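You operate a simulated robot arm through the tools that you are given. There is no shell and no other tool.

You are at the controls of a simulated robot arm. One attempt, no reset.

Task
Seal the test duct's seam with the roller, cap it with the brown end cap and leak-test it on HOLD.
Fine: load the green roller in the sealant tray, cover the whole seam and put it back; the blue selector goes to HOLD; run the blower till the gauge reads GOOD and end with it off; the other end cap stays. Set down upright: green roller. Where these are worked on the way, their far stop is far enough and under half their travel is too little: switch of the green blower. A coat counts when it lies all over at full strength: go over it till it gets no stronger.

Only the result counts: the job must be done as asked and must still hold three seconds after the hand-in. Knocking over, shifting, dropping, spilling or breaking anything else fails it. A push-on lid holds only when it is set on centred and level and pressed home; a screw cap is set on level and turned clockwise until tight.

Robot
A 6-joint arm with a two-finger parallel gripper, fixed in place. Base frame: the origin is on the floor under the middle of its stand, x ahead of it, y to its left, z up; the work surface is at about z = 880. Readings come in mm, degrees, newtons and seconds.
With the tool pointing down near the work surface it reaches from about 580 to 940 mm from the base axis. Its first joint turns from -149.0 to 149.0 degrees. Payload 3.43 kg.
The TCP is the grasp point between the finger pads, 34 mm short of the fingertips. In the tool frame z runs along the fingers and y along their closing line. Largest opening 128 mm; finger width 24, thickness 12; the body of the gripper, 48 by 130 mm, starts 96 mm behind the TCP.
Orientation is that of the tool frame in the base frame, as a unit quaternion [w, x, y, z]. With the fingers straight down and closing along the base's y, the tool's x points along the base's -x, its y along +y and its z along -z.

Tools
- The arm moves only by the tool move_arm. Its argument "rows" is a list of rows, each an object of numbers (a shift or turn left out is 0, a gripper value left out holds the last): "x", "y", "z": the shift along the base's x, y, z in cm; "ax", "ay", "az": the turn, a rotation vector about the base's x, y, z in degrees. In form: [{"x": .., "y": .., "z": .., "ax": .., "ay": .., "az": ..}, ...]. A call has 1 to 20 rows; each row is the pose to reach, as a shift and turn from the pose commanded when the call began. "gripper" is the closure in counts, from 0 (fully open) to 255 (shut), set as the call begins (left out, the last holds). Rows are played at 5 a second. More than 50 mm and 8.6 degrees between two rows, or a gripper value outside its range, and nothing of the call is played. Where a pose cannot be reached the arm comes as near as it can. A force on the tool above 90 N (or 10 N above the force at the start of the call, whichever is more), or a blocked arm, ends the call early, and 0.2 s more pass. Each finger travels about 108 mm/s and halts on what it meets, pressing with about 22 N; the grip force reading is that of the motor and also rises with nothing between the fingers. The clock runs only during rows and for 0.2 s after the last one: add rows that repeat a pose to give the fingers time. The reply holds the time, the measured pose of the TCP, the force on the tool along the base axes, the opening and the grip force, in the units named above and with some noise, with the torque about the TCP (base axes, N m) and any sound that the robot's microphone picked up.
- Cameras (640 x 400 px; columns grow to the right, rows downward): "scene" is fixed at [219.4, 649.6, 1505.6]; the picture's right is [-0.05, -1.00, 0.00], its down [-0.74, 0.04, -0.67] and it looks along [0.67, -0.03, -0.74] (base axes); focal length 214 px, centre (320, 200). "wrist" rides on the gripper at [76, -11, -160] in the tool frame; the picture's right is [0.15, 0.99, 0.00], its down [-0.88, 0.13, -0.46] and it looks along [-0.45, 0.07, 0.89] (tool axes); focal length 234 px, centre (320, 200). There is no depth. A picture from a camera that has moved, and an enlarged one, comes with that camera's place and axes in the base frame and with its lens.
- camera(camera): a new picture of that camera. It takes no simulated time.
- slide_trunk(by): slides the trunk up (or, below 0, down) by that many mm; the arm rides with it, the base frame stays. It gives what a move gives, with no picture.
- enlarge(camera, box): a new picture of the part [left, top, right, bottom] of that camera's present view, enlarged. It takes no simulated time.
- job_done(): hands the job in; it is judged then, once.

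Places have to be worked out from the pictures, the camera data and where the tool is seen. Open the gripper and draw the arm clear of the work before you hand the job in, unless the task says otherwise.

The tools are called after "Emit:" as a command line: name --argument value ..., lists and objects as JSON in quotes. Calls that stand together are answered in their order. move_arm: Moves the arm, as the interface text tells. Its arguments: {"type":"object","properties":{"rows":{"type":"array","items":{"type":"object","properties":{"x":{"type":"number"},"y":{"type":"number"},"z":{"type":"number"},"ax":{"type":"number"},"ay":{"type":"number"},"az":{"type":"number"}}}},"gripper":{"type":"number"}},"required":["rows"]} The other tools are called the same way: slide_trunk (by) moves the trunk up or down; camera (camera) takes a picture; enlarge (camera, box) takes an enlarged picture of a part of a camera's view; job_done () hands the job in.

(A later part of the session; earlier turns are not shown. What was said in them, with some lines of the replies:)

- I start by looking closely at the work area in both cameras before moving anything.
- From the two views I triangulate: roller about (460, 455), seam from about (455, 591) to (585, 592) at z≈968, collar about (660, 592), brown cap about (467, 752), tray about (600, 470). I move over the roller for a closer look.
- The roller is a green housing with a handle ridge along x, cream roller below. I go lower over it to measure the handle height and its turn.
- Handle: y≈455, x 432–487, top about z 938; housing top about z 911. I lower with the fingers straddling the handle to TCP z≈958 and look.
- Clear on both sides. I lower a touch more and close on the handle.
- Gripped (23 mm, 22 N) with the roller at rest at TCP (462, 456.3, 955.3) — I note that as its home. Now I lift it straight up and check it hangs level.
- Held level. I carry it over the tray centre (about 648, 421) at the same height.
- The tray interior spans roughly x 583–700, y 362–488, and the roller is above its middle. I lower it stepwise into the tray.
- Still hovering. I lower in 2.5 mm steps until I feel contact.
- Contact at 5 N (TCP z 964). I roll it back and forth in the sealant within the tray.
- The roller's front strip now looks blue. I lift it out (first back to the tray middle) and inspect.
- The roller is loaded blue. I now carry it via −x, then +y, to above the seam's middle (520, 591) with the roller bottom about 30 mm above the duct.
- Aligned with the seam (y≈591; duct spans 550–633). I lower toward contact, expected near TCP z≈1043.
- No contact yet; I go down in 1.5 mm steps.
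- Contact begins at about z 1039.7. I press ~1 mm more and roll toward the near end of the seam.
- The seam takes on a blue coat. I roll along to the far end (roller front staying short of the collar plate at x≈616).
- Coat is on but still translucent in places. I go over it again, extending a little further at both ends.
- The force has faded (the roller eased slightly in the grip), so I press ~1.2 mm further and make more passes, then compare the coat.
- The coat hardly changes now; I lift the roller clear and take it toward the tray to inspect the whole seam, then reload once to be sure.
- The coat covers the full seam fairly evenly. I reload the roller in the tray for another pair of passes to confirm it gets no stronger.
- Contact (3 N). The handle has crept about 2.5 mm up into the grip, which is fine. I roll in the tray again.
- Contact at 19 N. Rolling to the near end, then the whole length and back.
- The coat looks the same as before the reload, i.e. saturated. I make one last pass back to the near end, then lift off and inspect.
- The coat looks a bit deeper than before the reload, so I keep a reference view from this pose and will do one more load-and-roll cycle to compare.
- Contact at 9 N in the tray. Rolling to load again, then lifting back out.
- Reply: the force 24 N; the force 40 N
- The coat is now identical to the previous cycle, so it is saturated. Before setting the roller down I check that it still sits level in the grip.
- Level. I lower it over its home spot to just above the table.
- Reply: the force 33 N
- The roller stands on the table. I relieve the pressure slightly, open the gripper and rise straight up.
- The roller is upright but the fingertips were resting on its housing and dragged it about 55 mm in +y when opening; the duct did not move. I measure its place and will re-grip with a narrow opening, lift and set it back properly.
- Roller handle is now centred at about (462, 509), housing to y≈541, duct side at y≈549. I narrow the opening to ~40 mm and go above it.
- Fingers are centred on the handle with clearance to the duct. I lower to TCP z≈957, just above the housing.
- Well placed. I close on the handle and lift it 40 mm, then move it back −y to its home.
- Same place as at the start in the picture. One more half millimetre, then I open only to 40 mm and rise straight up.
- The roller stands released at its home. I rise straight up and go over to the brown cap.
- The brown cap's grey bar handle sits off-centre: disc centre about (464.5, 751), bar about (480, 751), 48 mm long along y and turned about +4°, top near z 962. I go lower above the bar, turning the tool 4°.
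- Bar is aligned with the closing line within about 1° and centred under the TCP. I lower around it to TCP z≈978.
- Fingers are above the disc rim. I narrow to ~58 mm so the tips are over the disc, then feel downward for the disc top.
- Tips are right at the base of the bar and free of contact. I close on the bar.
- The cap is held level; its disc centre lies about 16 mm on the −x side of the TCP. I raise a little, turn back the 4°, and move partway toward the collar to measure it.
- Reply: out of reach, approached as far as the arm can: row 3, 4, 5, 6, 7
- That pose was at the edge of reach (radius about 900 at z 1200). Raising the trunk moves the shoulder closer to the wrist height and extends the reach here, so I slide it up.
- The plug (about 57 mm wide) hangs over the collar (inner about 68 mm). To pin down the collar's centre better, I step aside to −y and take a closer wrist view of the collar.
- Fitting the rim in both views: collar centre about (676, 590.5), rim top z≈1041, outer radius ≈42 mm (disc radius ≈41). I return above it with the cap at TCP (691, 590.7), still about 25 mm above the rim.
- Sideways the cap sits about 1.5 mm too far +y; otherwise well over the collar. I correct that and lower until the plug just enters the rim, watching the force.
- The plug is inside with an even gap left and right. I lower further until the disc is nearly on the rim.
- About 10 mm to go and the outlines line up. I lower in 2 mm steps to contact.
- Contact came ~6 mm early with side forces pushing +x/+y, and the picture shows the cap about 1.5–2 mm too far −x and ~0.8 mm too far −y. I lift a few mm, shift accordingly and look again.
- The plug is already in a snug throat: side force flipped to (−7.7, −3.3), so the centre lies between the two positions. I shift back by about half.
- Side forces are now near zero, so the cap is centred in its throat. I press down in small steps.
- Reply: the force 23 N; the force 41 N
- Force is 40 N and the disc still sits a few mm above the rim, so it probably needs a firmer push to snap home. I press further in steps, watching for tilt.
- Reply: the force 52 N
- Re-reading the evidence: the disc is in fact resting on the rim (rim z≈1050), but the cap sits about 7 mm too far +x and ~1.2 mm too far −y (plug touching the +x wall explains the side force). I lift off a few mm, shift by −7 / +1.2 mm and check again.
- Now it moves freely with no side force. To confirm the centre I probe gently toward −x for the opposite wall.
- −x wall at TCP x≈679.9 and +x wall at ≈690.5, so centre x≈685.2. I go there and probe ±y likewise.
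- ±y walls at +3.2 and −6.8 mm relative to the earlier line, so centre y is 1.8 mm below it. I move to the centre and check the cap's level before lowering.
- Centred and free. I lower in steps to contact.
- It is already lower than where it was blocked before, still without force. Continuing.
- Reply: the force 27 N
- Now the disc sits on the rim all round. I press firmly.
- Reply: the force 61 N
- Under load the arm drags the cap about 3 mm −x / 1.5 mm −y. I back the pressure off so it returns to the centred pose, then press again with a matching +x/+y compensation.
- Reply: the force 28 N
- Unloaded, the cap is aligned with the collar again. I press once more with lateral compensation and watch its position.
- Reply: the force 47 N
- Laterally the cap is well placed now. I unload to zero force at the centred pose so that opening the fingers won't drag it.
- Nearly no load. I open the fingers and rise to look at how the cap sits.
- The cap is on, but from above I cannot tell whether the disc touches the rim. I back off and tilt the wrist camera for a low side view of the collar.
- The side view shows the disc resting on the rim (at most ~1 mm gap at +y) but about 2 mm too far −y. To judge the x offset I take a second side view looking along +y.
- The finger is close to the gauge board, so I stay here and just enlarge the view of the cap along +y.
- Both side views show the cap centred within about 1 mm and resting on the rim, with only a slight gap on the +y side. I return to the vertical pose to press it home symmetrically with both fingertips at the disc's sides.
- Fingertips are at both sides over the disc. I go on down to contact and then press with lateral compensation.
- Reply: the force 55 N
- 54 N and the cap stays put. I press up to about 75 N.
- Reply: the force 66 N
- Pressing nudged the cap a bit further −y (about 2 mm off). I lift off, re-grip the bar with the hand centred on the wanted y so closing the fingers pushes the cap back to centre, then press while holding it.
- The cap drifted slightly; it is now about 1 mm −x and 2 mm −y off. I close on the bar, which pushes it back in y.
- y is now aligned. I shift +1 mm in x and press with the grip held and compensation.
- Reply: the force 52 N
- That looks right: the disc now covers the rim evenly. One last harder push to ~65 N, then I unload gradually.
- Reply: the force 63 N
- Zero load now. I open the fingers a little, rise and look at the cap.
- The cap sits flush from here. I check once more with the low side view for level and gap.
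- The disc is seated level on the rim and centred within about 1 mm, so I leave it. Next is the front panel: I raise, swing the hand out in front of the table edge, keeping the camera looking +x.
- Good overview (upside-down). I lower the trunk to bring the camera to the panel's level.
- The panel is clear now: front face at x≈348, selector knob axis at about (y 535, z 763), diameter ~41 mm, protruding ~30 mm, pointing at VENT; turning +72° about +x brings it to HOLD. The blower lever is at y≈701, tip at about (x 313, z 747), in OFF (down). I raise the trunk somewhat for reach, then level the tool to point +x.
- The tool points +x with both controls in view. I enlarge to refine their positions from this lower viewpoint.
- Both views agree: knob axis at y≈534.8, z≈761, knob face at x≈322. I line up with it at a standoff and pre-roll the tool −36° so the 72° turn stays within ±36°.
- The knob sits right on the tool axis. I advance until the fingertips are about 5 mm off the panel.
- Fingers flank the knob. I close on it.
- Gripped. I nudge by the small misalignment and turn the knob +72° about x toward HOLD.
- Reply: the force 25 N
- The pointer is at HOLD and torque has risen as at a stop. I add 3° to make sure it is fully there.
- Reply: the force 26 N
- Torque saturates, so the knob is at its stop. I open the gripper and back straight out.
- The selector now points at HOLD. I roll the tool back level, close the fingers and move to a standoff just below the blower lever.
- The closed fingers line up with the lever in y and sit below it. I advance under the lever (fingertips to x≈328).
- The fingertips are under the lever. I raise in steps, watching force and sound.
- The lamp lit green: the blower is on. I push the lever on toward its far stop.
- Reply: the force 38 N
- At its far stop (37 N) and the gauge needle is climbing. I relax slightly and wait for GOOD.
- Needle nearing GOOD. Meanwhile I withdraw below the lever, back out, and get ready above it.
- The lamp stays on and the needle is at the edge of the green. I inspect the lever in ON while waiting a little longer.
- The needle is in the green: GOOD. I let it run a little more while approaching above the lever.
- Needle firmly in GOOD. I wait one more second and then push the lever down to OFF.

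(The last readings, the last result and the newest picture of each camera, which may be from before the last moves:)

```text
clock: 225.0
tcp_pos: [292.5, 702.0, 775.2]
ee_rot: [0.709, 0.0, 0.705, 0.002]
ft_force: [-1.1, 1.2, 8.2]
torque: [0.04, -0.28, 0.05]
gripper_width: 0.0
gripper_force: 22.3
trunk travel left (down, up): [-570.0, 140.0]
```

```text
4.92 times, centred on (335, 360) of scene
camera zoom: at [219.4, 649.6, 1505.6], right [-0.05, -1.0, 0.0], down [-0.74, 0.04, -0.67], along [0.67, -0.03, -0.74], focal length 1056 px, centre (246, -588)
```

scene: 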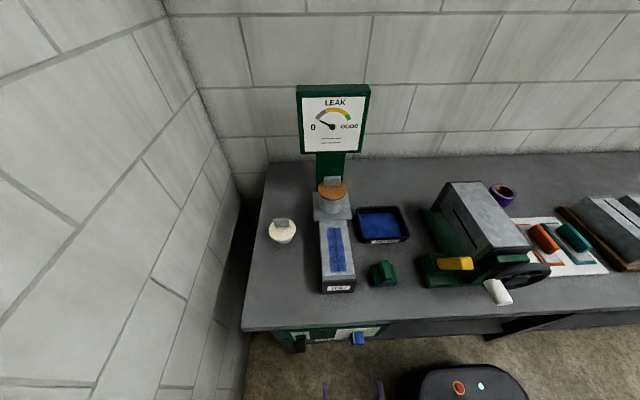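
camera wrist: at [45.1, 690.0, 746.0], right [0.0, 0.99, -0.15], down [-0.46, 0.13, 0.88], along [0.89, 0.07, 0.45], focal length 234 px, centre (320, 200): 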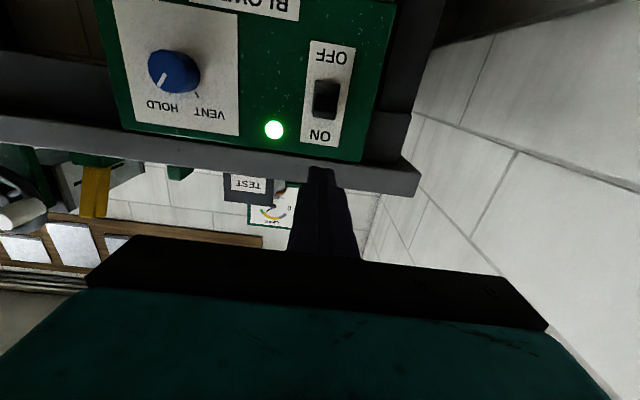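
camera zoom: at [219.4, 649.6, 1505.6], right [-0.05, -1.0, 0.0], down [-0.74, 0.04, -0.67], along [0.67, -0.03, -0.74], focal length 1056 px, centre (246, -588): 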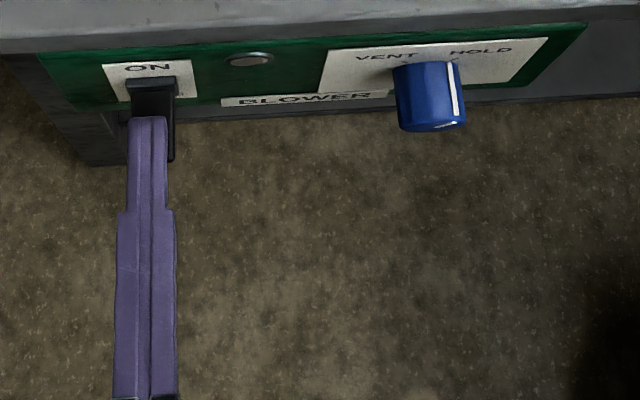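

Lamp off. I press a little further to its far stop, then lift off and withdraw.

Emit:
move_arm --rows '[{"z": -0.2}, {"z": -0.4}, {"z": -0.4}]'

Emit:
move_arm --rows '[{"z": 0.6}, {"z": 1.8}, {"z": 2.8}, {"z": 2.8, "x": -3}, {"z": 2.8, "x": -7}, {"z": 2.8, "x": -9.5}, {"z": 2.8, "x": -9.5}]'

Emit:
enlarge --camera "scene" --box '[280, 70, 390, 170]'

Emit:
enlarge --camera "wrist" --box '[100, 0, 420, 180]'

Emit:
camera --camera "scene"

```text
clock: 225.8
tcp_pos: [293.5, 701.9, 775.5]
ee_rot: [0.711, 0.0, 0.703, 0.002]
ft_force: [1.6, 4.8, 29.7]
torque: [0.08, -1.04, 0.14]
gripper_width: 0.0
gripper_force: 22.0
trunk travel left (down, up): [-570.0, 140.0]
```

```text
clock: 227.4
tcp_pos: [198.1, 700.9, 797.5]
ee_rot: [0.707, 0.0, 0.707, 0.0]
ft_force: [-0.3, 0.5, -0.3]
torque: [-0.01, -0.01, -0.02]
gripper_width: 0.1
gripper_force: 22.5
trunk travel left (down, up): [-570.0, 140.0]
```

```text
4.00 times, centred on (335, 120) of scene
camera zoom: at [219.4, 649.6, 1505.6], right [-0.05, -1.0, 0.0], down [-0.74, 0.04, -0.67], along [0.67, -0.03, -0.74], focal length 858 px, centre (260, 520)
```

zoom: 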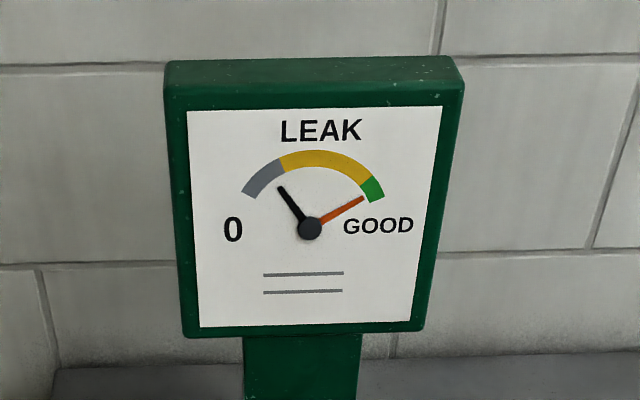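

```text
2.00 times, centred on (260, 90) of wrist
camera zoom: at [39.9, 689.2, 721.8], right [0.0, 0.99, -0.15], down [-0.46, 0.13, 0.88], along [0.89, 0.07, 0.45], focal length 468 px, centre (440, 420)
```

zoom: 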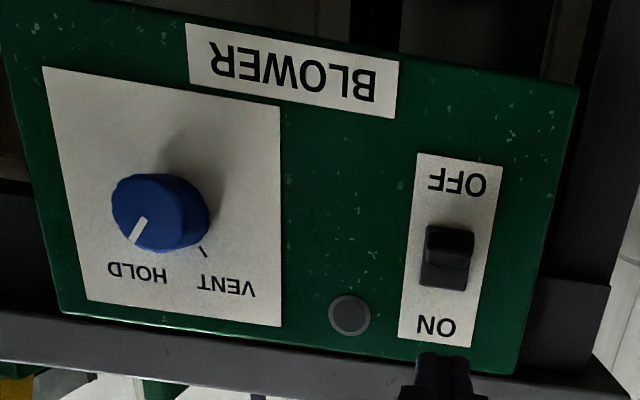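

```text
taken
```

scene: 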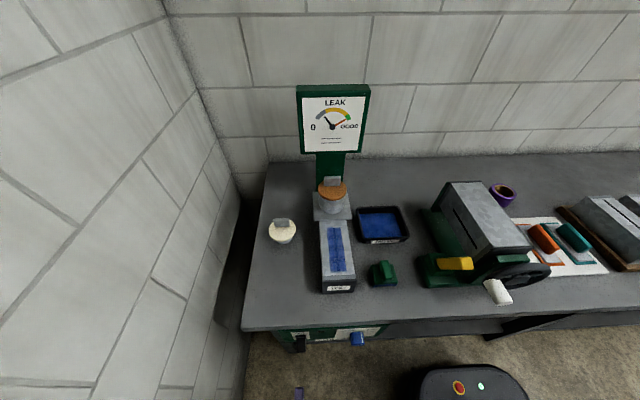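

The red peak pointer stays at GOOD, the lamp is off and the selector is on HOLD. I verify the lever's OFF position against the initial picture.

Emit:
enlarge --camera "scene" --box '[270, 320, 400, 400]'

Emit:
enlarge --camera "wrist" --box '[290, 60, 390, 180]'

```text
4.92 times, centred on (335, 360) of scene
camera zoom: at [219.4, 649.6, 1505.6], right [-0.05, -1.0, 0.0], down [-0.74, 0.04, -0.67], along [0.67, -0.03, -0.74], focal length 1056 px, centre (246, -588)
```

zoom: 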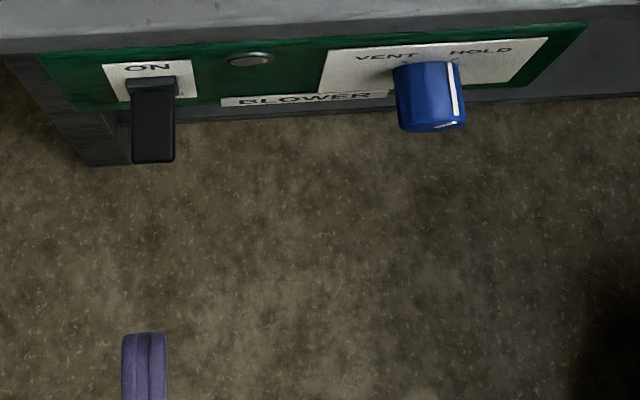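

```text
3.33 times, centred on (340, 120) of wrist
camera zoom: at [39.9, 689.2, 721.8], right [0.0, 0.99, -0.15], down [-0.46, 0.13, 0.88], along [0.89, 0.07, 0.45], focal length 781 px, centre (253, 467)
```

zoom: 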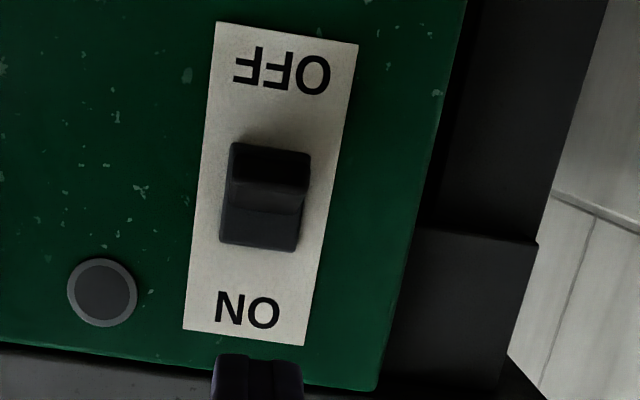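

Everything on the panel is as wanted. I open the gripper, draw back and raise the hand clear in front of the table, then check the rest of the work.

Emit:
move_arm --rows '[{"x": -2}, {"x": -5}, {"x": -5, "z": 4}, {"x": -5, "z": 8}, {"x": -5, "z": 12}, {"x": -5, "z": 16}, {"x": -5, "z": 20}, {"x": -5, "z": 24}, {"x": -5, "z": 28}, {"x": -5, "z": 28}]' --gripper 0

Emit:
camera --camera "scene"

Emit:
enlarge --camera "scene" --box '[250, 160, 430, 300]'

Emit:
camera --camera "wrist"

```text
clock: 229.6
tcp_pos: [147.5, 699.7, 1079.5]
ee_rot: [0.707, -0.001, 0.707, 0.001]
ft_force: [0.0, 0.1, 0.5]
torque: [0.06, 0.0, -0.01]
gripper_width: 128.0
gripper_force: 0.0
trunk travel left (down, up): [-570.0, 140.0]
```

```text
taken
```

scene: 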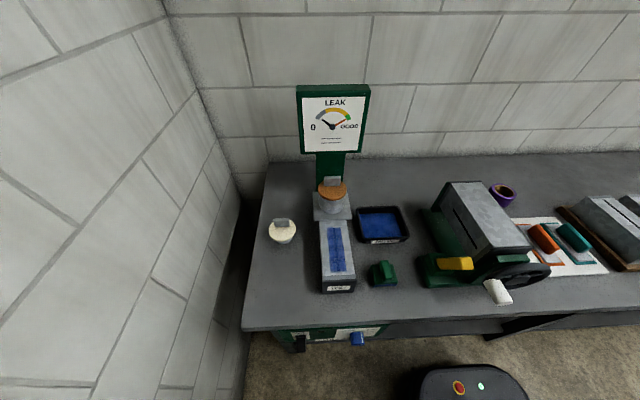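

```text
2.86 times, centred on (340, 230) of scene
camera zoom: at [219.4, 649.6, 1505.6], right [-0.05, -1.0, 0.0], down [-0.74, 0.04, -0.67], along [0.67, -0.03, -0.74], focal length 613 px, centre (263, 114)
```

zoom: 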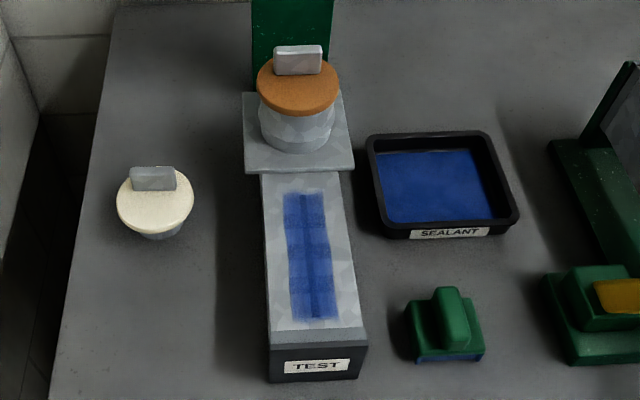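

```text
taken
camera wrist: at [-10.7, 688.7, 1003.3], right [0.0, 0.99, -0.15], down [-0.46, 0.13, 0.88], along [0.89, 0.07, 0.45], focal length 234 px, centre (320, 200)
```

wrist: 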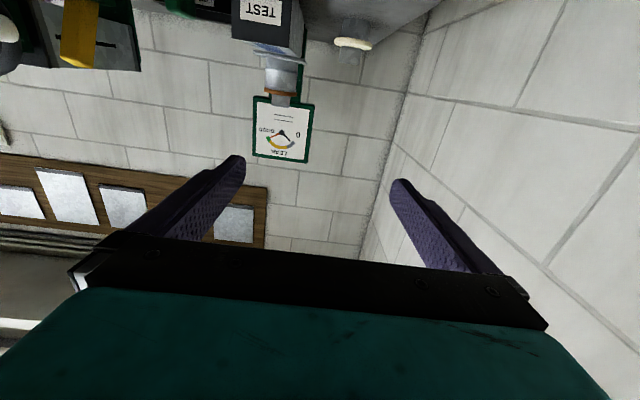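

Roller, caps and tray are where they should be. A last close look at the coat, cap and gauge.

Emit:
enlarge --camera "scene" --box '[318, 222, 348, 276]'

Emit:
enlarge --camera "scene" --box '[310, 165, 360, 215]'

Emit:
enlarge --camera "scene" --box '[350, 240, 420, 300]'

Emit:
enlarge --camera "scene" --box '[280, 70, 390, 170]'

```text
7.41 times, centred on (333, 249) of scene
camera zoom: at [219.4, 649.6, 1505.6], right [-0.05, -1.0, 0.0], down [-0.74, 0.04, -0.67], along [0.67, -0.03, -0.74], focal length 1589 px, centre (224, -163)
```

zoom: 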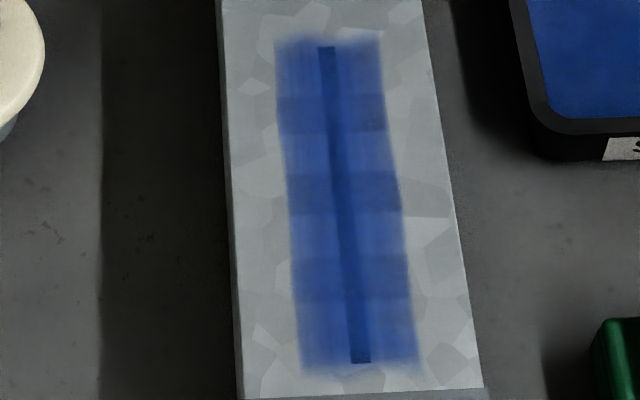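

```text
8.00 times, centred on (335, 190) of scene
camera zoom: at [219.4, 649.6, 1505.6], right [-0.05, -1.0, 0.0], down [-0.74, 0.04, -0.67], along [0.67, -0.03, -0.74], focal length 1716 px, centre (200, 280)
```

zoom: 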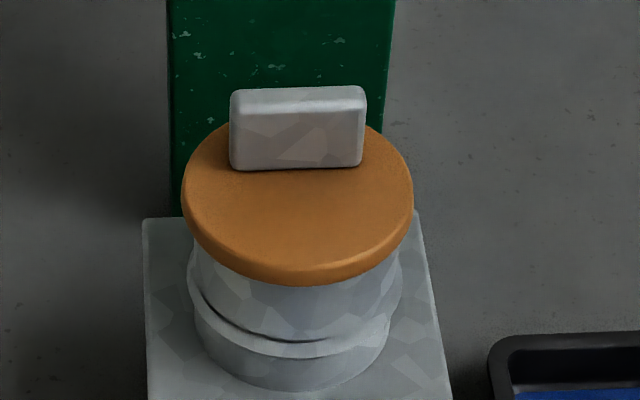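

```text
6.67 times, centred on (385, 270) of scene
camera zoom: at [219.4, 649.6, 1505.6], right [-0.05, -1.0, 0.0], down [-0.74, 0.04, -0.67], along [0.67, -0.03, -0.74], focal length 1430 px, centre (-113, -267)
```

zoom: 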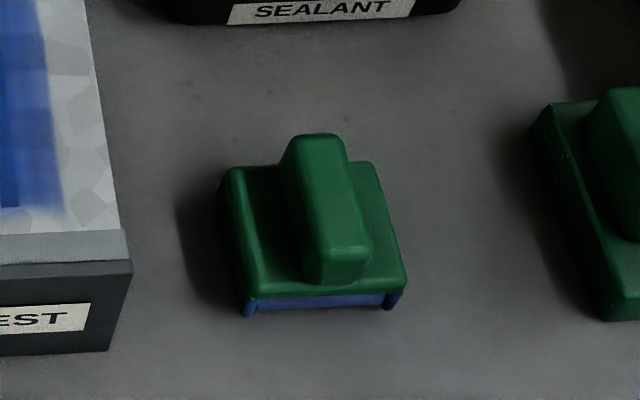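

```text
4.00 times, centred on (335, 120) of scene
camera zoom: at [219.4, 649.6, 1505.6], right [-0.05, -1.0, 0.0], down [-0.74, 0.04, -0.67], along [0.67, -0.03, -0.74], focal length 858 px, centre (260, 520)
```

zoom: 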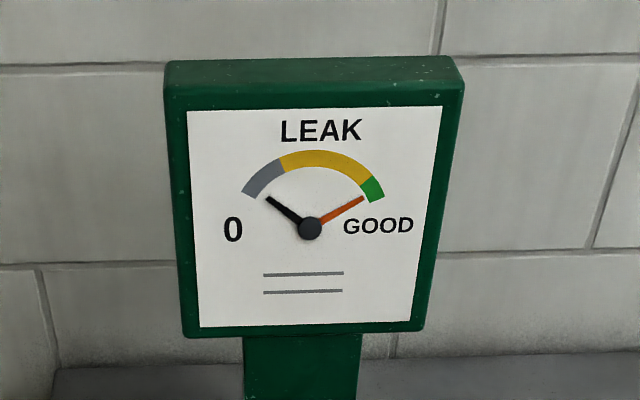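

The red peak pointer is on GOOD, the blower is off, and the selector is on HOLD. The seam is coated end to end, and the brown cap is seated on the collar. The roller stands upright at its home spot, the cream cap is untouched, and the arm is clear with the gripper open. I hand the job in.

Emit:
job_done

```text
The job is handed in.
```

The job is handed in, and every part of it looked done in the last pictures.

- **Seam:** the green roller was loaded in the sealant tray and rolled over the whole seam. I reloaded and re-rolled until the coat stopped changing between passes.
- **Roller:** it stands upright back at its starting spot. On my first attempt to set it down, the fingers dragged it about 55 mm toward the duct. The duct did not move, and I lifted the roller and put it back.
- **Brown end cap:** it rests level on the duct's collar, about 1 mm off centre by the pictures. I pressed it down with about 60 N. I heard no click, so I am relying on the side view and the gauge as evidence that it is fully home.
- **Leak test:** the selector is on HOLD. The blower ran until the gauge read GOOD, then I pushed its switch to the OFF stop and the lamp went out. The gauge's red peak pointer stayed on GOOD after the black needle fell back.
- **Other things:** the cream cap, the tray and everything else on the bench look unmoved. The gripper is open and the arm is clear in front of the table.
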